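You operate a simulated robot arm through the tools that you are given. There is no shell and no other tool. Be economical: measure what you need, move in short steps, check, and stop when the job is done.

You are at the controls of a simulated robot arm. One attempt, no reset.

Task
Put things in order on the top of the slide bench. At the end: the cream cloth weight from the top of the slide bench stands on top of the green folder (marked "Plan"); the spool of green thread stands where the cream cloth weight stood; the blue memory card from the top of the slide bench stands where the spool of yellow thread stood; the spool of yellow thread stands where the spool of green thread stood; whatever was shut is shut again. Leave all else as you found it, and nothing knocked over.

It is judged by the outcome, as a careful person would: the job done as asked, and still so three seconds after it is handed in. It fails if anything else is knocked over, pushed out of place, dropped, spilled or broken. Flat cloth is picked up by pressing the open fingertips on it (5 to 10 N) and closing them slowly along it; thin cloth reads only 2 to 8 mm in the jaws.

Robot
A 7-joint arm with a two-finger parallel gripper, fixed in place. Base frame: the origin is at the foot of the arm, x ahead of it, y to its left, z up; the work surface is at about z = 0. Units: m, rad, N and s.
With the tool pointing down near the work surface it reaches from about 0.24 to 0.62 m from the base axis. Its first joint turns from -1.152 to 1.152 rad. Payload 2.6 kg.
The TCP is the grasp point between the finger pads, 0.03 m short of the fingertips. In the tool frame z runs along the fingers and y along their closing line. The gripper opens to 0.094 m. The fingers are 0.028 m wide and 0.01 m thick; the gripper's body (0.05 by 0.096 m) begins 0.055 m behind the TCP.
Orientation is that of the tool frame in the base frame, as a unit quaternion [x, y, z, w]. With the fingers straight down and closing along the base's y, the tool's x points along the base's -x, its y along +y and its z along -z.

Tools
- The arm moves only by the tool send_rows. Its arguments are lists of equal length, an entry for each row: "linear": the shift along the tool's x, y, z in m, a list of three; "dr": the turn, a rotation vector about the tool's x, y, z in rad, a list of three; "jaw": the gripper command, from -1 (shut) to 1 (fully open), values between in proportion. In form: {"linear": [[x, y, z], ...], "dr": [[wx, wy, wz], ...], "jaw": [jaw, ...]}. A call has 1 to 8 rows; each row is the pose to reach, as a shift and turn from the pose commanded when the call began, along the tool's axes at that moment. Rows are played at 5 a second. More than 0.05 m and 0.15 rad between two rows, or a gripper value outside its range, and nothing of the call is played. A pose out of reach is approached as far as the arm can. The call stops where the force on the tool passes 40 N (or 10 N more than at its start, if that is more) or the arm is blocked; 0.2 s more then pass. The fingers move at their own pace (about 0.072 m/s each) and stop on an object; they squeeze with about 25 N. The grip force told is the motor's: it shows also when the fingers shut on nothing. Time passes only in rows, and 0.2 s behind the last, so rows that repeat a pose let the fingers close. The reply holds the time, the measured pose of the TCP, the force on the tool along the base axes, the opening and the grip force, in the units named above and with some noise.
- Cameras (640 x 400 px; columns grow to the right, rows downward): "scene" is fixed at [0.0306, 0.4349, 0.5712]; the picture's right is [-0.81, -0.59, 0.00], its down [-0.28, 0.39, -0.87] and it looks along [0.51, -0.71, -0.48] (base axes); focal length 326 px, centre (320, 200). "wrist" rides on the gripper at [0.076, 0.014, -0.102] in the tool frame; the picture's right is [-0.18, 0.98, 0.00], its down [-0.75, -0.14, -0.64] and it looks along [-0.63, -0.12, 0.77] (tool axes); focal length 243 px, centre (320, 200). There is no depth. A picture from a camera that has moved, and an enlarged one, comes with that camera's place and axes in the base frame and with its lens. The place of the scene camera against the robot may be out by one fixed shift of up to 0.012 m in any direction.
- snapshot(camera): a new picture of that camera. It takes no simulated time.
- enlarge(camera, box): a new picture of the part [left, top, right, bottom] of that camera's present view, enlarged. It takes no simulated time.
- finish_job(): hands the job in; it is judged then, once.

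Work in short steps. Places have to be worked out from the pictures, the camera data and where the tool is seen: move nearer, look again, correct. Check each grasp and each placing, and mend what went wrong. You have 120 turns and 76 pictures in all, those below and enlarged ones among them. Open the gripper and draw the arm clear of the work before you hand the job in, unless the task says otherwise; then end with one line.

The tools are called after "Call:" as name(argument=value, ...) on one line, values as JSON. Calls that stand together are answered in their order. send_rows: Moves the arm, as the interface text tells. Its arguments: {"type":"object","properties":{"linear":{"type":"array","items":{"type":"array","items":{"type":"number"}}},"dr":{"type":"array","items":{"type":"array","items":{"type":"number"}}},"jaw":{"type":"array","items":{"type":"number"}}},"required":["linear","dr","jaw"]} The other tools are called the same way: snapshot (camera) takes a picture; enlarge (camera, box) takes an enlarged picture of a part of a camera's view; finish_job () hands the job in.

At the start:

```text
t: 0.0
tool_pos: [0.3373, -0.0354, 0.2972]
ee_rot: [0.0, 1.0, 0.0, 0.0]
force: [0.2, -0.1, 0.2]
gripper_width: 0.0938
finger_force: 0.0
```

scene: 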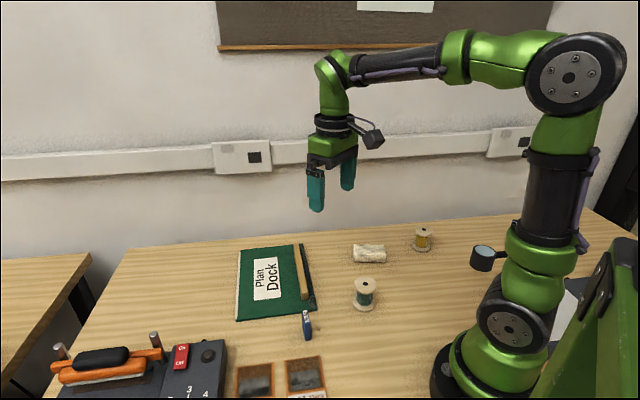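
wrist: 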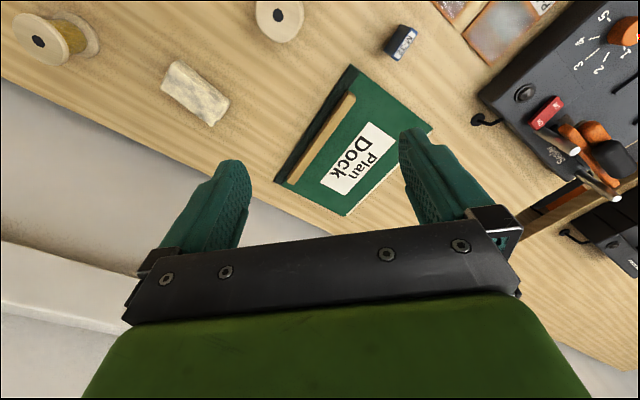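

The layout is visible, so I'll enlarge the work area to identify the objects and get their positions.

Call:
enlarge(camera="scene", box=[220, 210, 460, 360])

Call:
enlarge(camera="wrist", box=[0, 0, 480, 240])

```text
2.67 times, centred on (340, 285) of scene
camera zoom: at [0.0306, 0.4349, 0.5712], right [-0.81, -0.59, 0.0], down [-0.28, 0.39, -0.87], along [0.51, -0.71, -0.48], focal length 870 px, centre (267, -27)
```

zoom: 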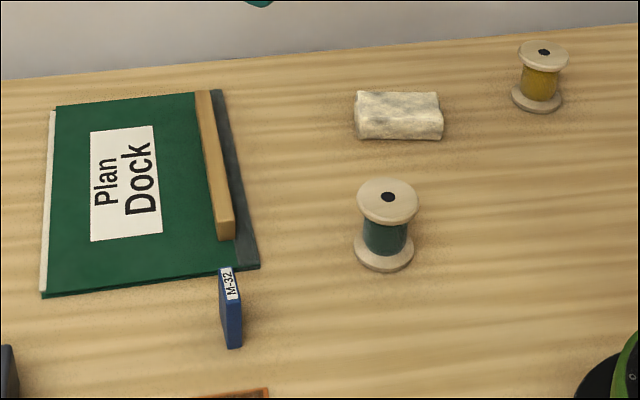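

```text
1.33 times, centred on (240, 120) of wrist
camera zoom: at [0.2618, -0.0219, 0.4001], right [0.18, 0.98, 0.0], down [0.75, -0.14, 0.64], along [0.63, -0.12, -0.77], focal length 324 px, centre (427, 307)
```

zoom: 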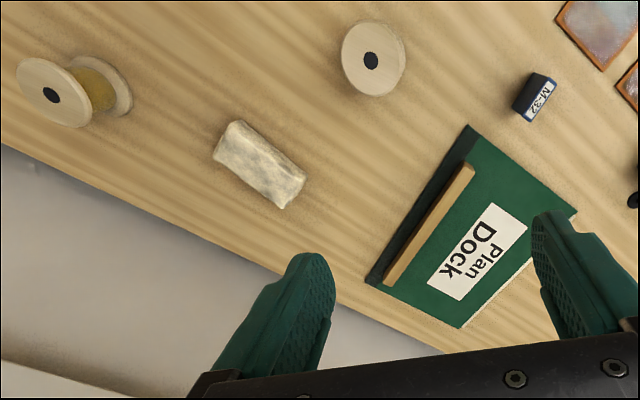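

The wrist view puts the cloth weight near (0.34, -0.22), with its long axis about 31° from x. I'll hover over it with the jaws turned across it and look again.

Call:
send_rows(linear=[[0, -0.03, 0.02], [0, -0.062, 0.04], [0, -0.094, 0.06], [0, -0.126, 0.08], [-0.001, -0.158, 0.1], [-0.002, -0.189, 0.117], [-0.002, -0.189, 0.117]], dr=[[0, 0, -0.09], [0, 0, -0.18], [0, 0, -0.27], [0, 0, -0.36], [0, 0, -0.45], [0, 0, -0.54], [0, 0, -0.54]], jaw=[1, 1, 1, 1, 1, 1, 1])

Call:
snapshot(camera="wrist")

```text
t: 1.6
tool_pos: [0.3419, -0.2271, 0.1789]
ee_rot: [-0.268, 0.964, 0.0, 0.0]
force: [-0.3, -0.2, 1.0]
gripper_width: 0.0939
finger_force: 0.1
```

```text
71 pictures are left
camera wrist: at [0.2691, -0.2537, 0.2815], right [-0.35, 0.94, 0.0], down [0.72, 0.27, 0.64], along [0.6, 0.22, -0.77], focal length 243 px, centre (320, 200)
```

wrist: 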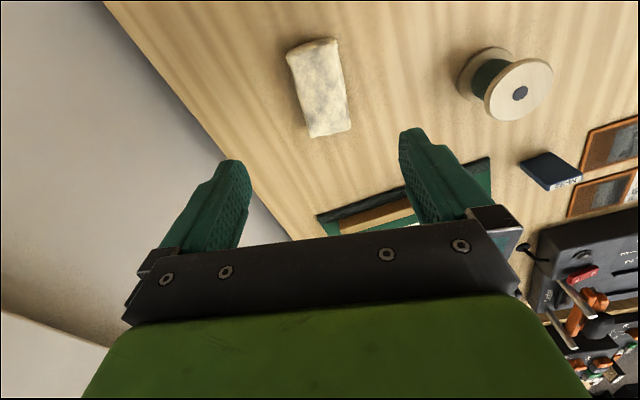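

The weight is centred near (0.339, -0.2265) at about 34.5°. I'll descend part way with a small correction and check.

Call:
send_rows(linear=[[0.001, 0.001, 0.03], [0.0023, 0.002, 0.06], [0.0023, 0.002, 0.085], [0.0023, 0.002, 0.085]], dr=[[0, 0, -0.03], [0, 0, -0.06], [0, 0, -0.06], [0, 0, -0.06]], jaw=[1, 1, 1, 1])

Call:
snapshot(camera="wrist")

Call:
enlarge(camera="scene", box=[290, 180, 450, 300])

```text
t: 2.6
tool_pos: [0.3379, -0.2258, 0.0941]
ee_rot: [-0.296, 0.955, 0.0, 0.0]
force: [0.0, -1.2, 0.9]
gripper_width: 0.0937
finger_force: 0.1
```

```text
70 pictures are left
camera wrist: at [0.2665, -0.2569, 0.1974], right [-0.4, 0.92, 0.0], down [0.7, 0.31, 0.64], along [0.59, 0.26, -0.77], focal length 243 px, centre (320, 200)
```

wrist: 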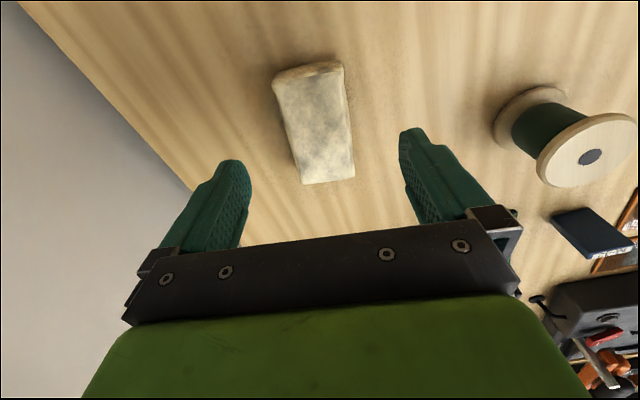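

```text
3.33 times, centred on (370, 240) of scene
camera zoom: at [0.0307, 0.4349, 0.5712], right [-0.81, -0.59, 0.0], down [-0.28, 0.39, -0.87], along [0.51, -0.71, -0.48], focal length 1087 px, centre (153, 67)
```

zoom: 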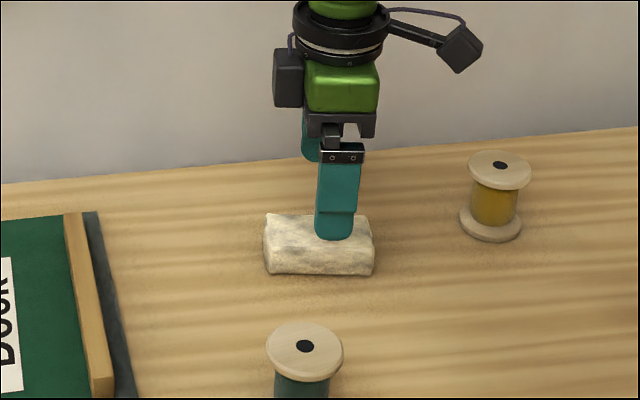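

Centre and angle agree (0.338, -0.226, about 34°). I'll descend so the fingertips sit about 6 mm above the bench, then close.

Call:
send_rows(linear=[[0, 0, 0.03], [0, 0, 0.05], [0, 0, 0.057], [0, 0, 0.057], [0, 0, 0.057], [0, 0, 0.057], [0, 0, 0.057]], dr=[[0, 0, 0], [0, 0, 0], [0, 0, 0], [0, 0, 0], [0, 0, 0], [0, 0, 0], [0, 0, 0]], jaw=[1, 1, 1, 0.2, -0.5, -1, -1])

```text
t: 4.2
tool_pos: [0.3374, -0.2256, 0.0378]
ee_rot: [-0.295, 0.956, 0.001, 0.0]
force: [0.6, -0.1, -0.3]
gripper_width: 0.0496
finger_force: 24.8
```

The jaws stopped at 50 mm, so the weight is held. I'll lift it and carry it over the folder's label area, about (0.497, 0.004).

Call:
send_rows(linear=[[0, 0, -0.045], [0, 0, -0.09], [-0.0436, 0.0166, -0.09], [-0.0873, 0.0333, -0.09], [-0.131, 0.05, -0.09], [-0.1745, 0.0665, -0.09], [-0.218, 0.083, -0.09], [-0.2618, 0.0998, -0.09]], dr=[[0, 0, 0], [0, 0, 0], [0, 0, 0], [0, 0, 0], [0, 0, 0], [0, 0, 0], [0, 0, 0], [0, 0, 0]], jaw=[-1, -1, -1, -1, -1, -1, -1, -1])

Call:
snapshot(camera="wrist")

Call:
enlarge(camera="scene", box=[200, 200, 360, 340])

```text
t: 6.0
tool_pos: [0.4957, 0.006, 0.1283]
ee_rot: [-0.295, 0.955, -0.001, 0.0]
force: [-1.3, -0.1, -0.1]
gripper_width: 0.0
finger_force: 25.0
```

```text
68 pictures are left
camera wrist: at [0.4253, -0.0237, 0.2312], right [-0.4, 0.92, 0.0], down [0.7, 0.31, 0.64], along [0.59, 0.26, -0.77], focal length 243 px, centre (320, 200)
```

wrist: 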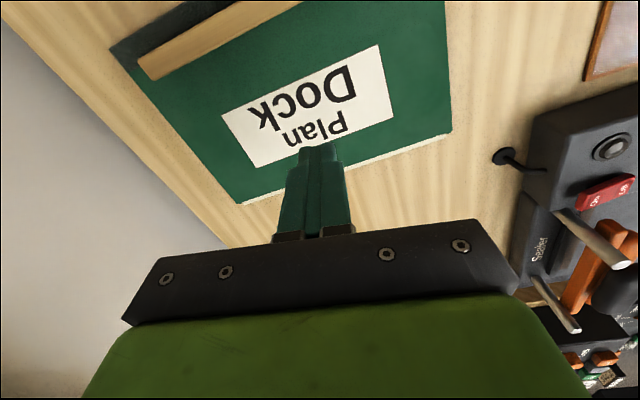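

```text
2.86 times, centred on (280, 270) of scene
camera zoom: at [0.0306, 0.4349, 0.5712], right [-0.81, -0.59, 0.0], down [-0.28, 0.39, -0.87], along [0.51, -0.71, -0.48], focal length 932 px, centre (434, 0)
```

zoom: 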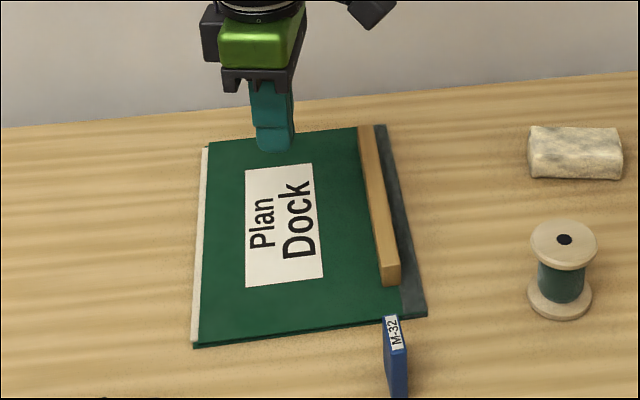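

The weight slipped out and is still at its place, with the jaws empty. I'll go back above it and look before regrasping deeper and lifting slowly.

Call:
send_rows(linear=[[0.0436, -0.0166, 0], [0.0873, -0.0333, 0], [0.131, -0.05, 0], [0.1745, -0.0665, 0], [0.218, -0.083, 0], [0.2618, -0.0998, 0.0], [0.2618, -0.0998, 0.03], [0.2618, -0.0998, 0.03]], dr=[[0, 0, 0], [0, 0, 0], [0, 0, 0], [0, 0, 0], [0, 0, 0], [0, 0, 0], [0, 0, 0], [0, 0, 0]], jaw=[0, 1, 1, 1, 1, 1, 1, 1])

Call:
snapshot(camera="wrist")

Call:
enlarge(camera="scene", box=[290, 180, 450, 300])

```text
t: 7.8
tool_pos: [0.3365, -0.224, 0.0965]
ee_rot: [-0.296, 0.955, 0.0, 0.0]
force: [0.5, 0.0, -0.2]
gripper_width: 0.0941
finger_force: 0.1
```

```text
66 pictures are left
camera wrist: at [0.2653, -0.2553, 0.1999], right [-0.4, 0.91, 0.0], down [0.7, 0.31, 0.64], along [0.59, 0.26, -0.77], focal length 243 px, centre (320, 200)
```

wrist: 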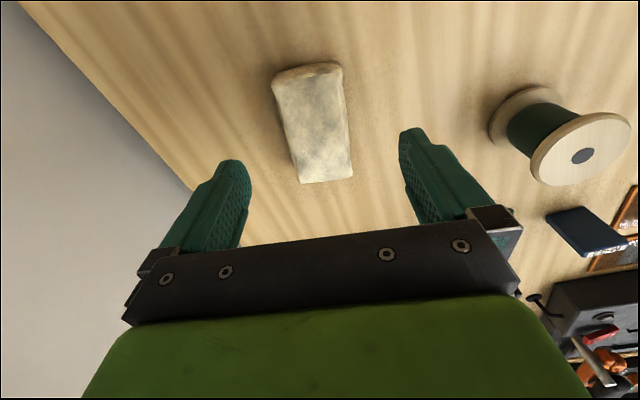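

```text
3.33 times, centred on (370, 240) of scene
camera zoom: at [0.0307, 0.4349, 0.5712], right [-0.81, -0.59, 0.0], down [-0.28, 0.39, -0.87], along [0.51, -0.71, -0.48], focal length 1087 px, centre (153, 67)
```

zoom: 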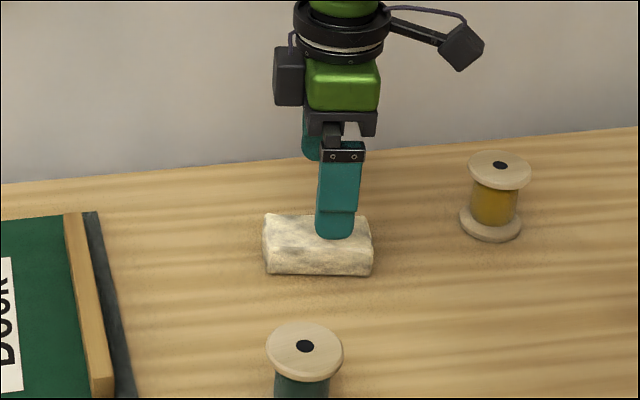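

It is unmoved. I'll regrasp lower, let the squeeze settle, then lift in small steps.

Call:
send_rows(linear=[[0, 0, 0.03], [0, 0, 0.055], [0, 0, 0.064], [0, 0, 0.064], [0, 0, 0.064], [0, 0, 0.064], [0, 0, 0.064], [0, 0, 0.064]], dr=[[0, 0, 0], [0, 0, 0], [0, 0, 0], [0, 0, 0], [0, 0, 0], [0, 0, 0], [0, 0, 0], [0, 0, 0]], jaw=[1, 1, 1, 0.2, -0.5, -1, -1, -1])

Call:
send_rows(linear=[[0, 0, 0], [0, 0, 0], [0, 0, -0.003], [0, 0, -0.006], [0, 0, -0.01], [0, 0, -0.014], [0, 0, -0.018], [0, 0, -0.018]], dr=[[0, 0, 0], [0, 0, 0], [0, 0, 0], [0, 0, 0], [0, 0, 0], [0, 0, 0], [0, 0, 0], [0, 0, 0]], jaw=[-1, -1, -1, -1, -1, -1, -1, -1])

Call:
enlarge(camera="scene", box=[290, 180, 450, 300])

```text
t: 9.6
tool_pos: [0.3364, -0.2251, 0.0345]
ee_rot: [-0.295, 0.955, 0.0, 0.001]
force: [-4.4, 2.2, 27.0]
gripper_width: 0.0499
finger_force: 25.1
```

```text
t: 11.4
tool_pos: [0.3372, -0.2249, 0.0529]
ee_rot: [-0.295, 0.955, 0.0, 0.0]
force: [-1.0, 0.1, -3.2]
gripper_width: 0.0499
finger_force: 25.0
```

```text
3.33 times, centred on (370, 240) of scene
camera zoom: at [0.0307, 0.4349, 0.5712], right [-0.81, -0.59, 0.0], down [-0.28, 0.39, -0.87], along [0.51, -0.71, -0.48], focal length 1087 px, centre (153, 67)
```

zoom: 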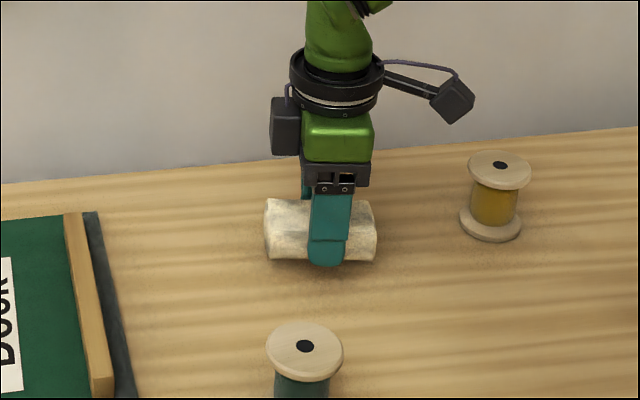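

It is held now (about 3 N of load) and off the bench. I'll raise it slowly and check for slip.

Call:
send_rows(linear=[[0, 0, -0.004], [0, 0, -0.009], [0, 0, -0.014], [0, 0, -0.02], [0, 0, -0.026], [0, 0, -0.032], [0, 0, -0.038], [0, 0, -0.042]], dr=[[0, 0, 0], [0, 0, 0], [0, 0, 0], [0, 0, 0], [0, 0, 0], [0, 0, 0], [0, 0, 0], [0, 0, 0]], jaw=[-1, -1, -1, -1, -1, -1, -1, -1])

Call:
enlarge(camera="scene", box=[290, 180, 450, 300])

```text
t: 13.2
tool_pos: [0.3367, -0.2244, 0.0933]
ee_rot: [-0.296, 0.955, -0.001, 0.0]
force: [0.0, -0.6, -3.3]
gripper_width: 0.0497
finger_force: 24.7
```

```text
3.33 times, centred on (370, 240) of scene
camera zoom: at [0.0307, 0.4349, 0.5712], right [-0.81, -0.59, 0.0], down [-0.28, 0.39, -0.87], along [0.51, -0.71, -0.48], focal length 1087 px, centre (153, 67)
```

zoom: 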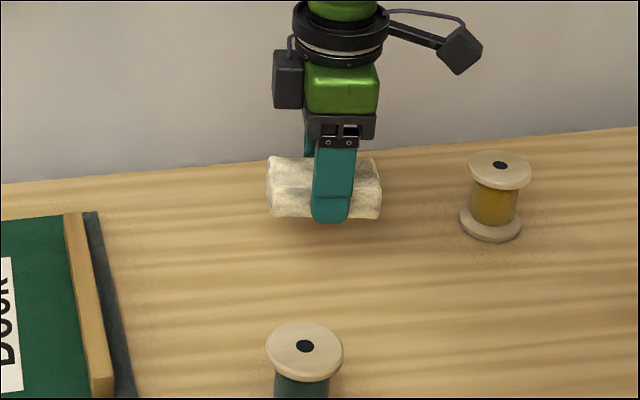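

No slip. I'll carry it gently to the folder in two halves.

Call:
send_rows(linear=[[-0.01, 0.0037, -0.003], [-0.026, 0.0095, -0.006], [-0.043, 0.0158, -0.01], [-0.061, 0.0224, -0.01], [-0.079, 0.029, -0.01], [-0.097, 0.0356, -0.01], [-0.115, 0.0422, -0.01], [-0.131, 0.0481, -0.01]], dr=[[0, 0, 0], [0, 0, 0], [0, 0, 0], [0, 0, 0], [0, 0, 0], [0, 0, 0], [0, 0, 0], [0, 0, 0]], jaw=[-1, -1, -1, -1, -1, -1, -1, -1])

Call:
send_rows(linear=[[-0.016, 0.0059, 0], [-0.034, 0.0125, 0], [-0.052, 0.0191, 0], [-0.07, 0.0257, 0], [-0.088, 0.0323, 0], [-0.106, 0.0389, 0], [-0.121, 0.0445, 0], [-0.131, 0.0481, 0]], dr=[[0, 0, 0], [0, 0, 0], [0, 0, 0], [0, 0, 0], [0, 0, 0], [0, 0, 0], [0, 0, 0], [0, 0, 0]], jaw=[-1, -1, -1, -1, -1, -1, -1, -1])

Call:
enlarge(camera="scene", box=[200, 200, 360, 340])

Call:
snapshot(camera="wrist")

```text
t: 15.0
tool_pos: [0.4176, -0.111, 0.1031]
ee_rot: [-0.296, 0.955, 0.0, 0.0]
force: [0.3, -0.8, -3.2]
gripper_width: 0.05
finger_force: 25.2
```

```text
t: 16.8
tool_pos: [0.4982, 0.0035, 0.1025]
ee_rot: [-0.296, 0.955, 0.0, 0.0]
force: [-0.4, 0.2, -3.0]
gripper_width: 0.0498
finger_force: 24.9
```

```text
2.86 times, centred on (280, 270) of scene
camera zoom: at [0.0307, 0.4349, 0.5712], right [-0.81, -0.59, 0.0], down [-0.28, 0.39, -0.87], along [0.51, -0.71, -0.48], focal length 932 px, centre (434, 0)
```

zoom: 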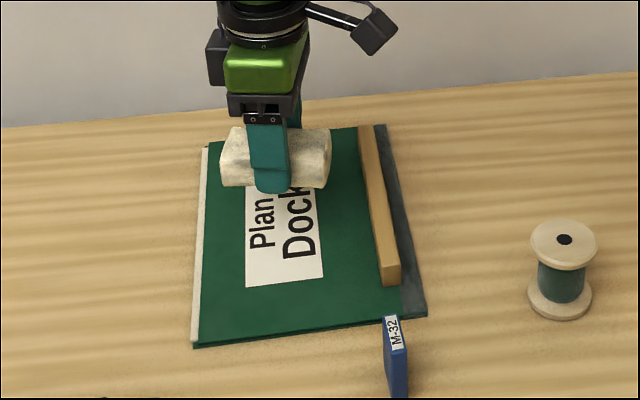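

```text
61 pictures are left
camera wrist: at [0.4277, -0.0278, 0.2061], right [-0.4, 0.92, 0.0], down [0.7, 0.31, 0.64], along [0.59, 0.26, -0.77], focal length 243 px, centre (320, 200)
```

wrist: 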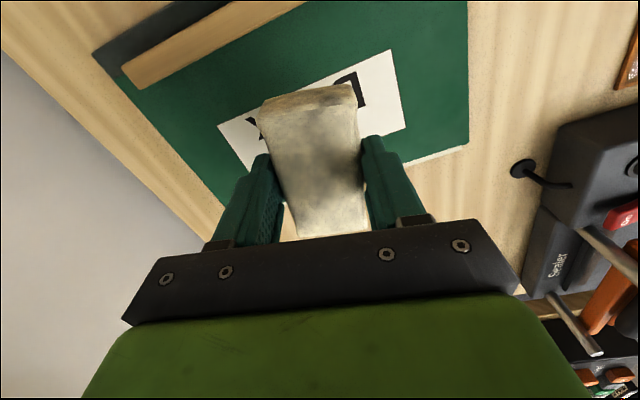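

It sits well inside the free part of the folder, so I'll lower it gently.

Call:
send_rows(linear=[[0, 0, 0.006], [0, 0, 0.015], [0, 0, 0.025], [0, 0, 0.035], [0, 0, 0.043], [0, 0, 0.05], [0, 0, 0.053], [0, 0, 0.053]], dr=[[0, 0, 0], [0, 0, 0], [0, 0, 0], [0, 0, 0], [0, 0, 0], [0, 0, 0], [0, 0, 0], [0, 0, 0]], jaw=[-1, -1, -1, -1, -1, -1, -1, -1])

Call:
enlarge(camera="scene", box=[200, 200, 360, 340])

```text
t: 18.6
tool_pos: [0.4988, 0.0024, 0.0501]
ee_rot: [-0.296, 0.955, 0.0, 0.0]
force: [-0.2, -0.1, -3.4]
gripper_width: 0.0498
finger_force: 25.3
```

```text
2.86 times, centred on (280, 270) of scene
camera zoom: at [0.0307, 0.4349, 0.5712], right [-0.81, -0.59, 0.0], down [-0.28, 0.39, -0.87], along [0.51, -0.71, -0.48], focal length 932 px, centre (434, 0)
```

zoom: 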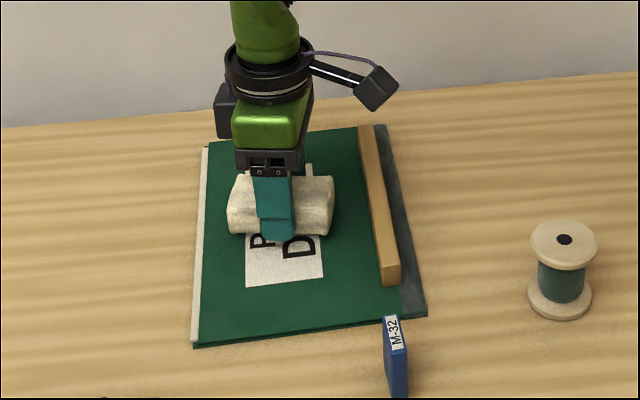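

Still hanging at z 0.050, so I'll continue in 2 mm steps.

Call:
send_rows(linear=[[0, 0, 0.002], [0, 0, 0.004], [0, 0, 0.006], [0, 0, 0.006]], dr=[[0, 0, 0], [0, 0, 0], [0, 0, 0], [0, 0, 0]], jaw=[-1, -1, -1, -1])

```text
t: 19.6
tool_pos: [0.4994, 0.0019, 0.0451]
ee_rot: [-0.295, 0.956, 0.0, 0.0]
force: [-0.2, 0.7, -3.8]
gripper_width: 0.0497
finger_force: 24.7
```

Call:
send_rows(linear=[[0, 0, 0.001], [0, 0, 0.002], [0, 0, 0.003], [0, 0, 0.003]], dr=[[0, 0, 0], [0, 0, 0], [0, 0, 0], [0, 0, 0]], jaw=[-1, -1, -1, -1])

```text
t: 20.6
tool_pos: [0.4988, 0.0018, 0.0416]
ee_rot: [-0.295, 0.955, 0.0, 0.0]
force: [-0.1, -0.6, -3.8]
gripper_width: 0.0501
finger_force: 24.7
```

Still no contact; continuing downward.

Call:
send_rows(linear=[[0, 0, 0.001], [0, 0, 0.002], [0, 0, 0.003], [0, 0, 0.003]], dr=[[0, 0, 0], [0, 0, 0], [0, 0, 0], [0, 0, 0]], jaw=[-1, -1, -1, -1])

Call:
enlarge(camera="scene", box=[230, 220, 310, 290])

```text
t: 21.6
tool_pos: [0.4995, 0.003, 0.041]
ee_rot: [-0.295, 0.956, 0.001, 0.001]
force: [-15.6, 1.2, 29.1]
gripper_width: 0.0499
finger_force: 25.2
```

```text
5.71 times, centred on (270, 255) of scene
camera zoom: at [0.0305, 0.4349, 0.5712], right [-0.81, -0.59, 0.0], down [-0.28, 0.39, -0.88], along [0.51, -0.71, -0.48], focal length 1863 px, centre (606, -114)
```

zoom: 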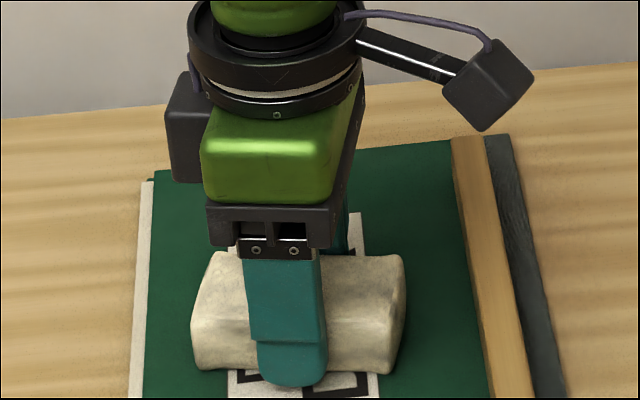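

Contact made. I'll back off 1.5 mm to relieve the push, then open.

Call:
send_rows(linear=[[0, 0, -0.0015], [0, 0, -0.0015], [0, 0, -0.0015], [0, 0, -0.0015], [0, 0, -0.0015]], dr=[[0, 0, 0], [0, 0, 0], [0, 0, 0], [0, 0, 0], [0, 0, 0]], jaw=[-1, 0.15, 0.3, 0.5, 0.6])

Call:
send_rows(linear=[[0, 0, -0.01], [0, 0, -0.04], [0, 0, -0.08], [0, 0, -0.12]], dr=[[0, 0, 0], [0, 0, 0], [0, 0, 0], [0, 0, 0]], jaw=[0.8, 1, 1, 1])

Call:
snapshot(camera="wrist")

Call:
enlarge(camera="scene", box=[200, 200, 360, 340])

```text
t: 22.8
tool_pos: [0.4999, 0.0013, 0.039]
ee_rot: [-0.296, 0.955, 0.0, -0.001]
force: [0.2, -0.3, 1.3]
gripper_width: 0.0756
finger_force: 0.0
```

```text
t: 23.8
tool_pos: [0.4988, 0.0018, 0.1622]
ee_rot: [-0.296, 0.955, 0.0, 0.0]
force: [-0.4, 0.3, -0.1]
gripper_width: 0.0939
finger_force: 0.1
```

```text
58 pictures are left
camera wrist: at [0.4276, -0.0293, 0.2661], right [-0.4, 0.92, 0.0], down [0.7, 0.31, 0.64], along [0.59, 0.26, -0.77], focal length 243 px, centre (320, 200)
```

wrist: 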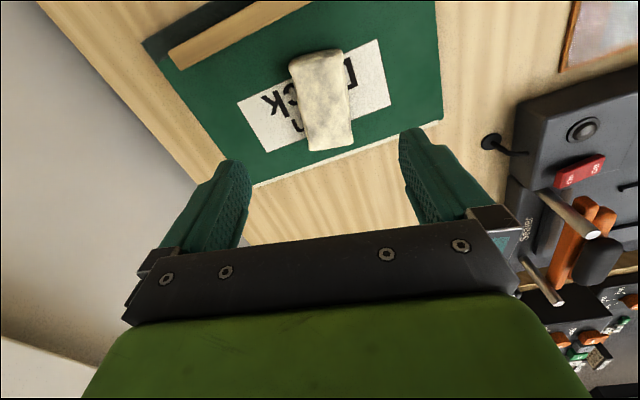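

```text
2.86 times, centred on (280, 270) of scene
camera zoom: at [0.0307, 0.4349, 0.5712], right [-0.81, -0.59, 0.0], down [-0.28, 0.39, -0.87], along [0.51, -0.71, -0.48], focal length 932 px, centre (434, 0)
```

zoom: 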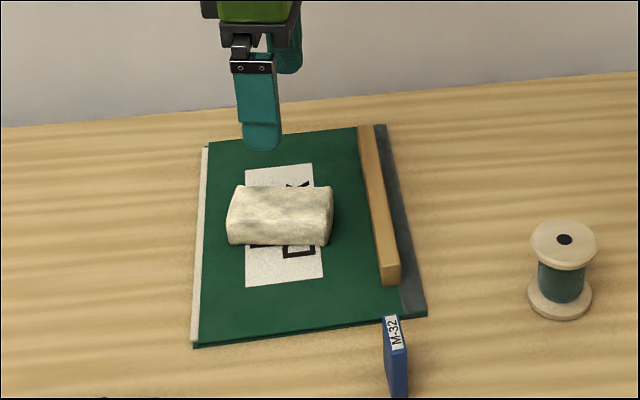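

The weight is standing on the folder and nothing else has shifted. Next I'll hover over the green spool near (0.270, -0.071), turning the jaws back to square.

Call:
send_rows(linear=[[0.0383, 0.0115, 0], [0.0767, 0.0229, 0], [0.115, 0.0344, 0], [0.1533, 0.0458, 0], [0.1917, 0.0573, 0], [0.23, 0.0687, 0], [0.23, 0.0687, 0]], dr=[[0, 0, 0.1], [0, 0, 0.2], [0, 0, 0.3], [0, 0, 0.4], [0, 0, 0.5], [0, 0, 0.6], [0, 0, 0.6]], jaw=[1, 1, 1, 1, 1, 1, 1])

Call:
snapshot(camera="wrist")

```text
t: 25.4
tool_pos: [0.2701, -0.0718, 0.161]
ee_rot: [0.001, 1.0, 0.0, 0.0]
force: [-0.1, 0.4, -0.1]
gripper_width: 0.0938
finger_force: 0.0
```

```text
56 pictures are left
camera wrist: at [0.1946, -0.0574, 0.2648], right [0.19, 0.98, 0.0], down [0.75, -0.14, 0.64], along [0.63, -0.12, -0.77], focal length 243 px, centre (320, 200)
```

wrist: 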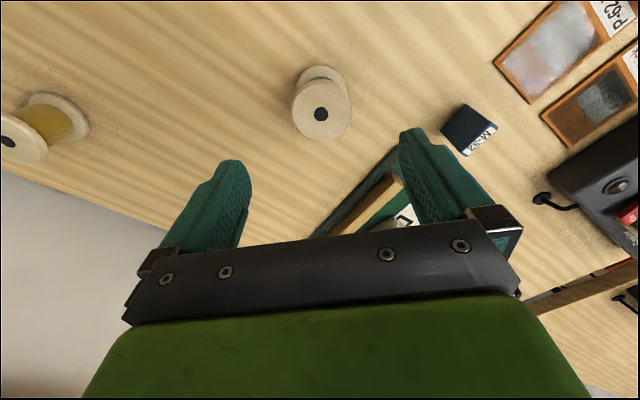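

The green spool's axis is at (0.2686, -0.0708) with a flange about 48 mm across. I'll descend and grip it at z 0.04.

Call:
send_rows(linear=[[0.0015, 0.001, 0.04], [0.0015, 0.001, 0.08], [0.0015, 0.001, 0.11], [0.0015, 0.001, 0.121], [0.0015, 0.001, 0.121], [0.0015, 0.001, 0.121], [0.0015, 0.001, 0.121], [0.0015, 0.001, 0.121]], dr=[[0, 0, 0], [0, 0, 0], [0, 0, 0], [0, 0, 0], [0, 0, 0], [0, 0, 0], [0, 0, 0], [0, 0, 0]], jaw=[1, 1, 1, 1, 0.3, -0.3, -1, -1])

Call:
snapshot(camera="wrist")

Call:
enlarge(camera="scene", box=[290, 220, 450, 340])

```text
t: 27.2
tool_pos: [0.2675, -0.0688, 0.0401]
ee_rot: [0.001, 1.0, 0.0, 0.001]
force: [0.7, 0.5, -0.3]
gripper_width: 0.0508
finger_force: 25.4
```

```text
55 pictures are left
camera wrist: at [0.1925, -0.0545, 0.1433], right [0.18, 0.98, 0.0], down [0.75, -0.14, 0.64], along [0.63, -0.12, -0.77], focal length 243 px, centre (320, 200)
```

wrist: 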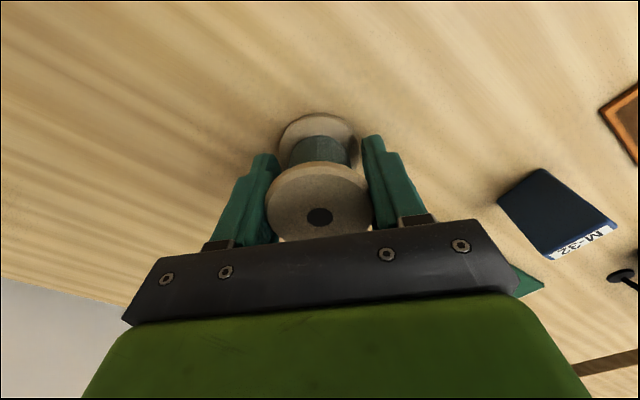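

```text
3.33 times, centred on (370, 280) of scene
camera zoom: at [0.0307, 0.4349, 0.5712], right [-0.81, -0.59, 0.0], down [-0.28, 0.39, -0.87], along [0.51, -0.71, -0.48], focal length 1087 px, centre (153, -67)
```

zoom: 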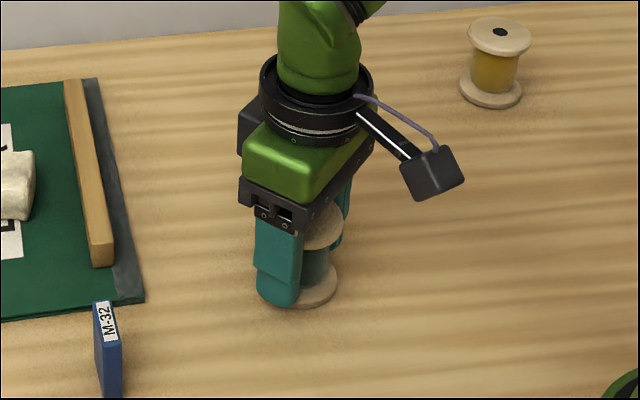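

The spool is held (51 mm), centred near (0.268, -0.069). I'll lift gently and carry it towards the weight's old place.

Call:
send_rows(linear=[[0, 0, -0.004], [0, 0, -0.012], [0, 0, -0.022], [0, 0, -0.034], [0, 0, -0.046], [0, 0, -0.056], [0, 0, -0.06], [0, 0, -0.06]], dr=[[0, 0, 0], [0, 0, 0], [0, 0, 0], [0, 0, 0], [0, 0, 0], [0, 0, 0], [0, 0, 0], [0, 0, 0]], jaw=[-1, -1, -1, -1, -1, -1, -1, -1])

Call:
send_rows(linear=[[-0.006, -0.013, 0], [-0.015, -0.034, 0], [-0.026, -0.058, 0], [-0.037, -0.083, 0], [-0.048, -0.108, 0], [-0.059, -0.132, 0], [-0.0665, -0.149, 0], [-0.0705, -0.157, 0]], dr=[[0, 0, 0], [0, 0, 0], [0, 0, 0], [0, 0, 0], [0, 0, 0], [0, 0, 0], [0, 0, 0], [0, 0, 0]], jaw=[-1, -1, -1, -1, -1, -1, -1, -1])

Call:
enlarge(camera="scene", box=[290, 180, 450, 300])

Call:
snapshot(camera="wrist")

```text
t: 29.0
tool_pos: [0.2695, -0.0683, 0.0994]
ee_rot: [0.0, 1.0, 0.0, 0.0]
force: [0.0, 0.5, -1.2]
gripper_width: 0.0506
finger_force: 24.9
```

```text
t: 30.8
tool_pos: [0.3378, -0.2284, 0.1002]
ee_rot: [0.0, 1.0, -0.001, 0.0]
force: [0.6, 0.8, 0.0]
gripper_width: 0.0507
finger_force: 25.5
```

```text
3.33 times, centred on (370, 240) of scene
camera zoom: at [0.0307, 0.4349, 0.5712], right [-0.81, -0.59, 0.0], down [-0.28, 0.39, -0.87], along [0.51, -0.71, -0.48], focal length 1087 px, centre (153, 67)
```

zoom: 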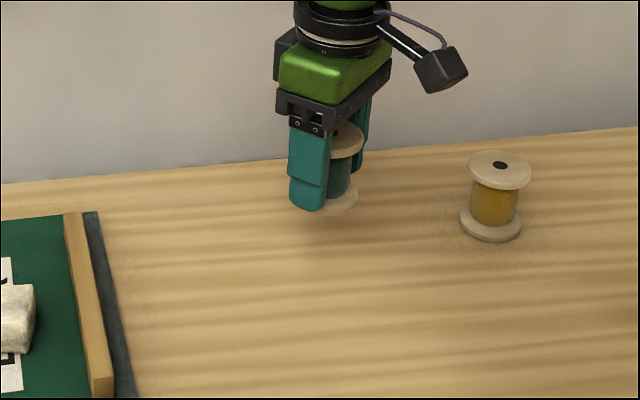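

```text
52 pictures are left
camera wrist: at [0.2622, -0.2137, 0.2035], right [0.18, 0.98, 0.0], down [0.75, -0.14, 0.64], along [0.63, -0.12, -0.77], focal length 243 px, centre (320, 200)
```

wrist: 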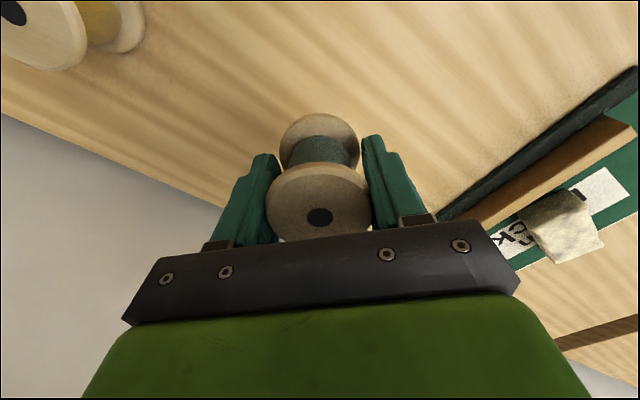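

Held steady over the target. I'll lower it to the height it was picked from, minus half a millimetre, and check the force.

Call:
send_rows(linear=[[0, 0.001, 0.01], [0, 0.001, 0.024], [0, 0.001, 0.038], [0, 0.001, 0.048], [0, 0.001, 0.055], [0, 0.001, 0.058], [0, 0.001, 0.0595], [0, 0.001, 0.0595]], dr=[[0, 0, 0], [0, 0, 0], [0, 0, 0], [0, 0, 0], [0, 0, 0], [0, 0, 0], [0, 0, 0], [0, 0, 0]], jaw=[-1, -1, -1, -1, -1, -1, -1, -1])

Call:
enlarge(camera="scene", box=[290, 180, 450, 300])

```text
t: 32.6
tool_pos: [0.3392, -0.2264, 0.0395]
ee_rot: [0.001, 1.0, 0.0, 0.0]
force: [-0.6, 0.0, 3.7]
gripper_width: 0.0507
finger_force: 24.9
```

```text
3.33 times, centred on (370, 240) of scene
camera zoom: at [0.0306, 0.4349, 0.5712], right [-0.81, -0.59, 0.0], down [-0.28, 0.39, -0.87], along [0.51, -0.71, -0.48], focal length 1087 px, centre (153, 67)
```

zoom: 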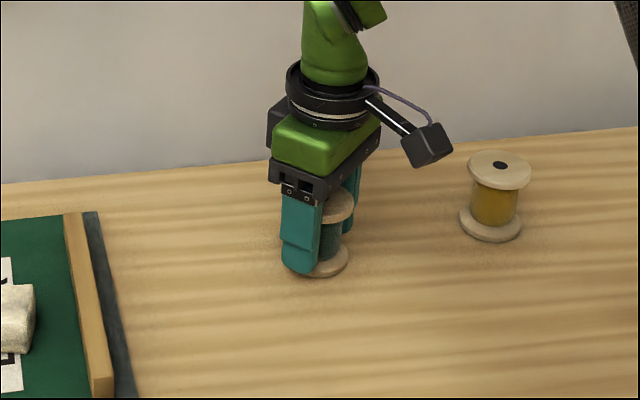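

Light contact with the bench. I'll open, rise, and move to a hover over the yellow spool near (0.241, -0.355).

Call:
send_rows(linear=[[0, 0, 0], [0, 0, 0], [0, 0, 0], [0, 0, 0], [0, 0, -0.03], [0, 0, -0.075], [0, 0, -0.12]], dr=[[0, 0, 0], [0, 0, 0], [0, 0, 0], [0, 0, 0], [0, 0, 0], [0, 0, 0], [0, 0, 0]], jaw=[0.3, 0.6, 1, 1, 1, 1, 1])

Call:
send_rows(linear=[[0.0245, -0.032, 0], [0.049, -0.065, 0], [0.0735, -0.097, 0], [0.098, -0.129, 0], [0.098, -0.129, 0]], dr=[[0, 0, 0], [0, 0, 0], [0, 0, 0], [0, 0, 0], [0, 0, 0]], jaw=[1, 1, 1, 1, 1])

Call:
snapshot(camera="wrist")

Call:
enlarge(camera="scene", box=[290, 180, 450, 300])

```text
t: 34.2
tool_pos: [0.3387, -0.2275, 0.1596]
ee_rot: [0.0, 1.0, 0.0, -0.001]
force: [0.3, 0.8, 0.1]
gripper_width: 0.0941
finger_force: 0.0
```

```text
t: 35.4
tool_pos: [0.2399, -0.3577, 0.1594]
ee_rot: [0.0, 1.0, 0.0, -0.001]
force: [0.3, 0.1, -0.1]
gripper_width: 0.0942
finger_force: 0.1
```

```text
50 pictures are left
camera wrist: at [0.1639, -0.3435, 0.263], right [0.18, 0.98, 0.0], down [0.75, -0.14, 0.64], along [0.63, -0.12, -0.77], focal length 243 px, centre (320, 200)
```

wrist: 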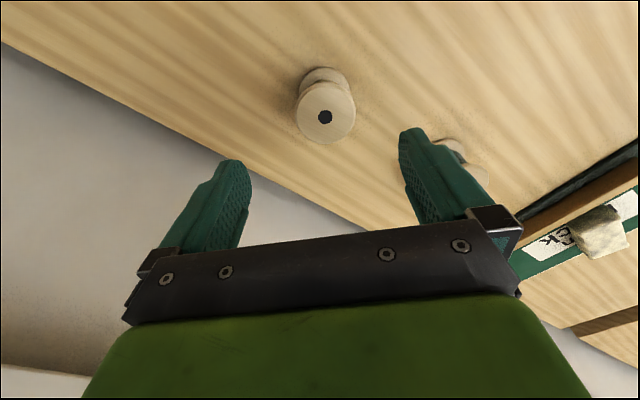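

```text
3.33 times, centred on (370, 240) of scene
camera zoom: at [0.0307, 0.4349, 0.5712], right [-0.81, -0.59, 0.0], down [-0.28, 0.39, -0.87], along [0.51, -0.71, -0.48], focal length 1087 px, centre (153, 67)
```

zoom: 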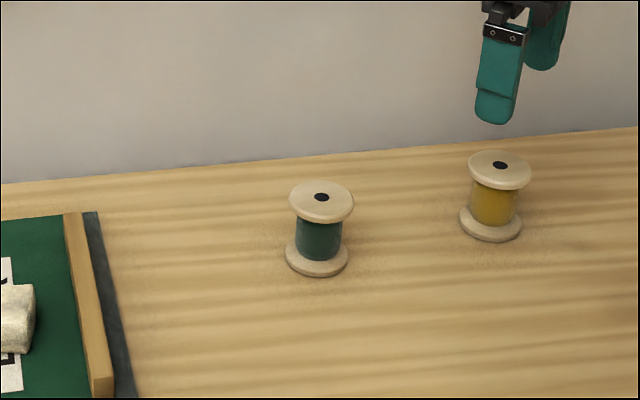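

The green spool stands in the weight's place. The yellow axis is at (0.2404, -0.354), so I'll descend and grip it.

Call:
send_rows(linear=[[0, 0.0035, 0.04], [0, 0.0035, 0.08], [0, 0.0035, 0.11], [0, 0.0035, 0.1195], [0, 0.0035, 0.1195], [0, 0.0035, 0.1195], [0, 0.0035, 0.1195], [0, 0.0035, 0.1195]], dr=[[0, 0, 0], [0, 0, 0], [0, 0, 0], [0, 0, 0], [0, 0, 0], [0, 0, 0], [0, 0, 0], [0, 0, 0]], jaw=[1, 1, 1, 1, 0.3, -0.3, -1, -1])

Call:
snapshot(camera="wrist")

```text
t: 37.2
tool_pos: [0.2422, -0.3515, 0.0408]
ee_rot: [0.0, 1.0, 0.0, 0.0]
force: [0.1, -0.5, -0.4]
gripper_width: 0.0513
finger_force: 25.2
```

```text
48 pictures are left
camera wrist: at [0.166, -0.3374, 0.1437], right [0.18, 0.98, 0.0], down [0.75, -0.14, 0.64], along [0.63, -0.12, -0.77], focal length 243 px, centre (320, 200)
```

wrist: 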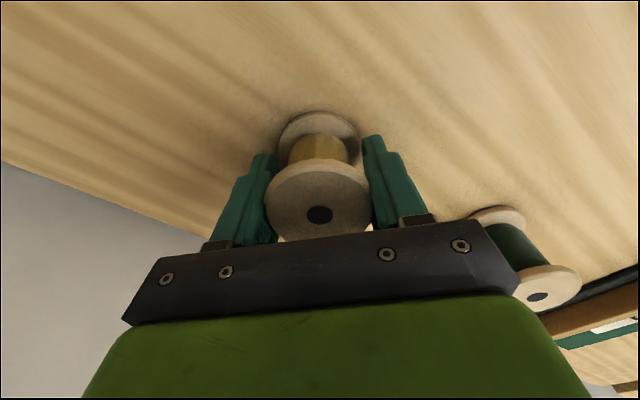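

Yellow is held (51 mm). I'll lift gently and carry it to the green spool's old place (0.268, -0.0705).

Call:
send_rows(linear=[[0, 0, -0.004], [0, 0, -0.012], [0, 0, -0.024], [0, 0, -0.038], [0, 0, -0.05], [0, 0, -0.06], [-0.001, 0.01, -0.065], [-0.003, 0.03, -0.065]], dr=[[0, 0, 0], [0, 0, 0], [0, 0, 0], [0, 0, 0], [0, 0, 0], [0, 0, 0], [0, 0, 0], [0, 0, 0]], jaw=[-1, -1, -1, -1, -1, -1, -1, -1])

Call:
send_rows(linear=[[-0.003, 0.032, 0], [-0.006, 0.068, 0], [-0.01, 0.105, 0], [-0.013, 0.142, 0], [-0.017, 0.179, 0], [-0.02, 0.213, 0], [-0.0225, 0.24, 0], [-0.0235, 0.2515, 0]], dr=[[0, 0, 0], [0, 0, 0], [0, 0, 0], [0, 0, 0], [0, 0, 0], [0, 0, 0], [0, 0, 0], [0, 0, 0]], jaw=[-1, -1, -1, -1, -1, -1, -1, -1])

Call:
snapshot(camera="wrist")

```text
t: 39.0
tool_pos: [0.244, -0.3194, 0.1055]
ee_rot: [0.0, 1.0, 0.0, 0.0]
force: [0.7, 0.0, -1.4]
gripper_width: 0.0512
finger_force: 25.0
```

```text
t: 40.8
tool_pos: [0.2674, -0.0684, 0.1049]
ee_rot: [0.0, 1.0, 0.0, 0.0]
force: [0.0, 0.5, -0.3]
gripper_width: 0.0508
finger_force: 25.5
```

```text
47 pictures are left
camera wrist: at [0.1917, -0.0541, 0.2087], right [0.18, 0.98, 0.0], down [0.75, -0.14, 0.64], along [0.63, -0.12, -0.77], focal length 243 px, centre (320, 200)
```

wrist: 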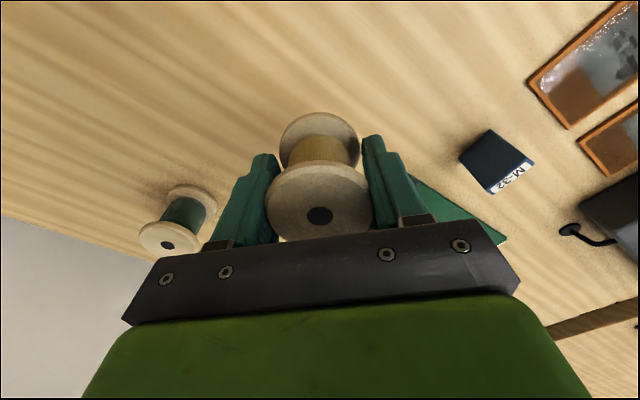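

Held in place over the target; lowering with a −2 mm y correction.

Call:
send_rows(linear=[[0, -0.002, 0.01], [0, -0.002, 0.026], [0, -0.002, 0.042], [0, -0.002, 0.053], [0, -0.002, 0.06], [0, -0.002, 0.063], [0, -0.002, 0.0648], [0, -0.002, 0.0648]], dr=[[0, 0, 0], [0, 0, 0], [0, 0, 0], [0, 0, 0], [0, 0, 0], [0, 0, 0], [0, 0, 0], [0, 0, 0]], jaw=[-1, -1, -1, -1, -1, -1, -1, -1])

Call:
enlarge(camera="scene", box=[290, 220, 450, 340])

```text
t: 42.6
tool_pos: [0.2669, -0.0714, 0.0408]
ee_rot: [0.0, 1.0, 0.0, 0.0]
force: [-0.2, -0.2, 0.1]
gripper_width: 0.0508
finger_force: 24.9
```

```text
3.33 times, centred on (370, 280) of scene
camera zoom: at [0.0307, 0.4349, 0.5712], right [-0.81, -0.59, 0.0], down [-0.28, 0.39, -0.87], along [0.51, -0.71, -0.48], focal length 1087 px, centre (153, -67)
```

zoom: 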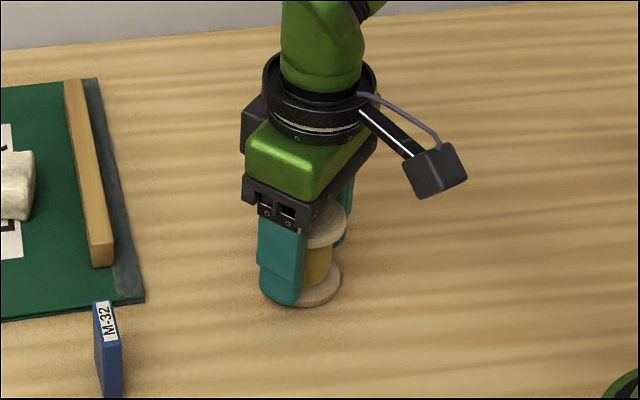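

Almost touching. I'll open, rise and hover near the memory card, around (0.335, 0.05).

Call:
send_rows(linear=[[0, 0, 0], [0, 0, 0], [0, 0, 0], [0, 0, 0], [0, 0, -0.03], [0, 0, -0.075], [0, 0, -0.12], [0, 0, -0.13]], dr=[[0, 0, 0], [0, 0, 0], [0, 0, 0], [0, 0, 0], [0, 0, 0], [0, 0, 0], [0, 0, 0], [0, 0, 0]], jaw=[0.3, 0.6, 1, 1, 1, 1, 1, 1])

Call:
send_rows(linear=[[-0.02, 0.035, 0], [-0.04, 0.07, 0], [-0.06, 0.115, 0], [-0.06, 0.115, 0]], dr=[[0, 0, 0], [0, 0, 0], [0, 0, 0], [0, 0, 0]], jaw=[1, 1, 1, 1])

Call:
snapshot(camera="wrist")

Call:
enlarge(camera="scene", box=[220, 210, 460, 360])

```text
t: 44.4
tool_pos: [0.2658, -0.07, 0.1707]
ee_rot: [0.0, 1.0, 0.0, 0.0]
force: [1.0, -0.1, -1.0]
gripper_width: 0.094
finger_force: 0.0
```

```text
t: 45.4
tool_pos: [0.3266, 0.0461, 0.1694]
ee_rot: [0.0, 1.0, 0.0, 0.0]
force: [0.2, -0.2, -0.2]
gripper_width: 0.094
finger_force: 0.0
```

```text
45 pictures are left
camera wrist: at [0.2505, 0.0603, 0.2738], right [0.18, 0.98, 0.0], down [0.75, -0.14, 0.64], along [0.63, -0.12, -0.77], focal length 243 px, centre (320, 200)
```

wrist: 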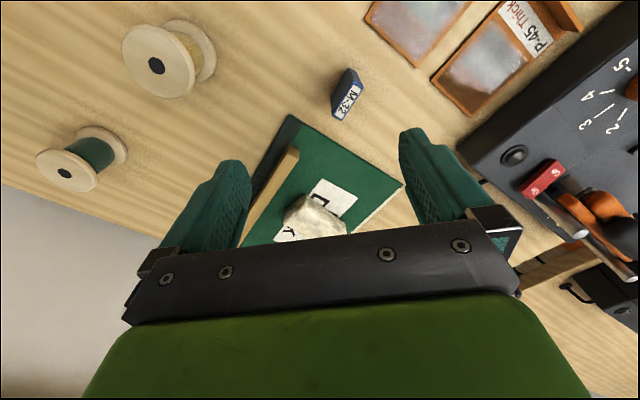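

```text
2.67 times, centred on (340, 285) of scene
camera zoom: at [0.0306, 0.4349, 0.5712], right [-0.81, -0.59, 0.0], down [-0.28, 0.39, -0.87], along [0.51, -0.71, -0.48], focal length 870 px, centre (267, -27)
```

zoom: 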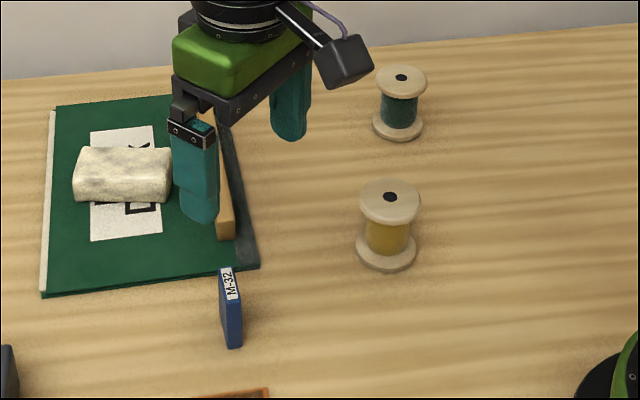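

Both spools are good. I'll zoom in on the card to get its position and angle.

Call:
enlarge(camera="wrist", box=[280, 40, 420, 140])

Call:
enlarge(camera="scene", box=[280, 295, 340, 350])

```text
4.00 times, centred on (350, 90) of wrist
camera zoom: at [0.2505, 0.0603, 0.2738], right [0.18, 0.98, 0.0], down [0.75, -0.14, 0.64], along [0.63, -0.12, -0.77], focal length 970 px, centre (200, 640)
```

zoom: 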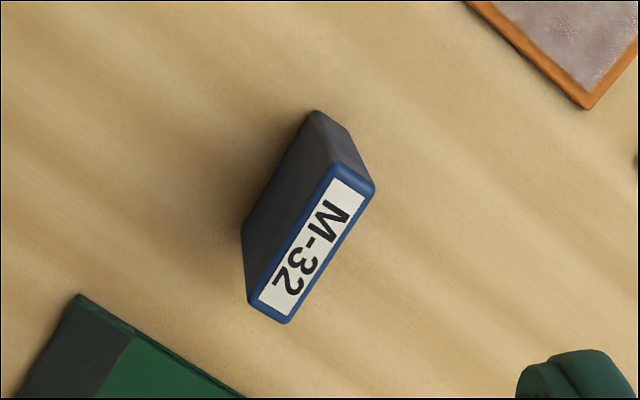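

```text
7.27 times, centred on (310, 322) of scene
camera zoom: at [0.0306, 0.4349, 0.5712], right [-0.81, -0.59, 0.0], down [-0.28, 0.39, -0.87], along [0.51, -0.71, -0.48], focal length 2372 px, centre (393, -691)
```

zoom: 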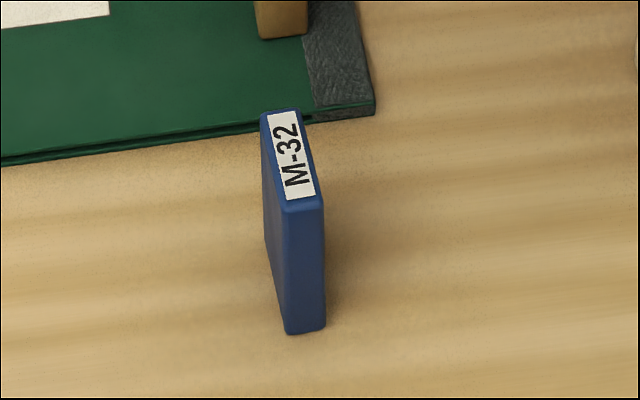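

The card is about 46 mm tall, 35 by 12 mm, centred near (0.3266, 0.0707) with its long axis at about -42°. I'll turn to pinch its thickness, partly close the jaws and go lower to check.

Call:
send_rows(linear=[[0, 0.005, 0], [0, 0.01, 0], [0, 0.016, 0], [0, 0.022, 0], [0, 0.0245, 0.01], [0, 0.0245, 0.035], [0, 0.0245, 0.055], [0, 0.0245, 0.055]], dr=[[0, 0, 0.122], [0, 0, 0.244], [0, 0, 0.366], [0, 0, 0.488], [0, 0, 0.61], [0, 0, 0.73], [0, 0, 0.73], [0, 0, 0.73]], jaw=[0.5, 0.1, 0.1, 0.1, 0.1, 0.1, 0.1, 0.1])

Call:
snapshot(camera="wrist")

Call:
enlarge(camera="scene", box=[250, 250, 370, 350])

```text
t: 47.2
tool_pos: [0.3274, 0.0685, 0.1148]
ee_rot: [0.357, 0.934, 0.0, 0.0]
force: [0.7, -0.3, -0.8]
gripper_width: 0.0519
finger_force: 0.0
```

```text
41 pictures are left
camera wrist: at [0.2802, 0.1305, 0.2181], right [0.79, 0.61, 0.0], down [0.47, -0.61, 0.64], along [0.39, -0.51, -0.77], focal length 243 px, centre (320, 200)
```

wrist: 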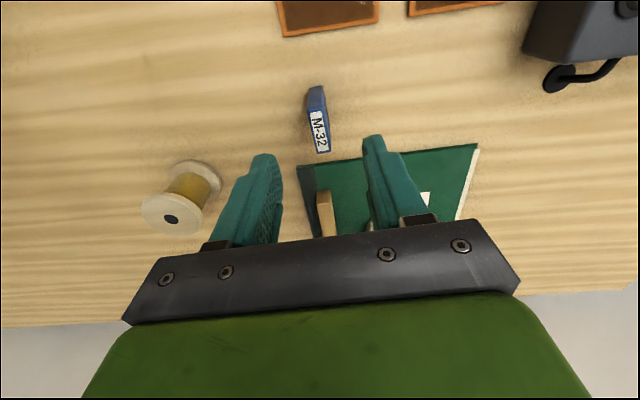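

```text
4.00 times, centred on (310, 300) of scene
camera zoom: at [0.0307, 0.4349, 0.5712], right [-0.81, -0.59, 0.0], down [-0.28, 0.39, -0.87], along [0.51, -0.71, -0.48], focal length 1304 px, centre (360, -200)
```

zoom: 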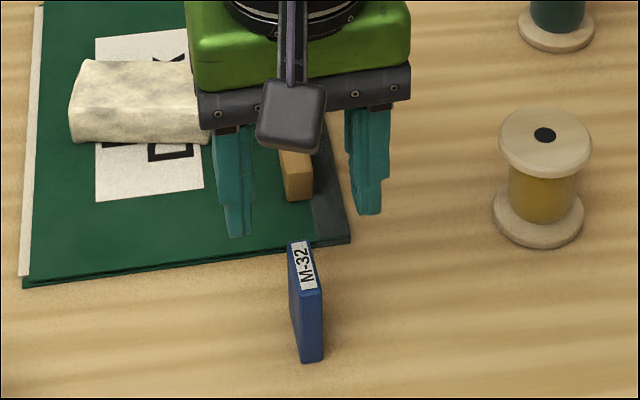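

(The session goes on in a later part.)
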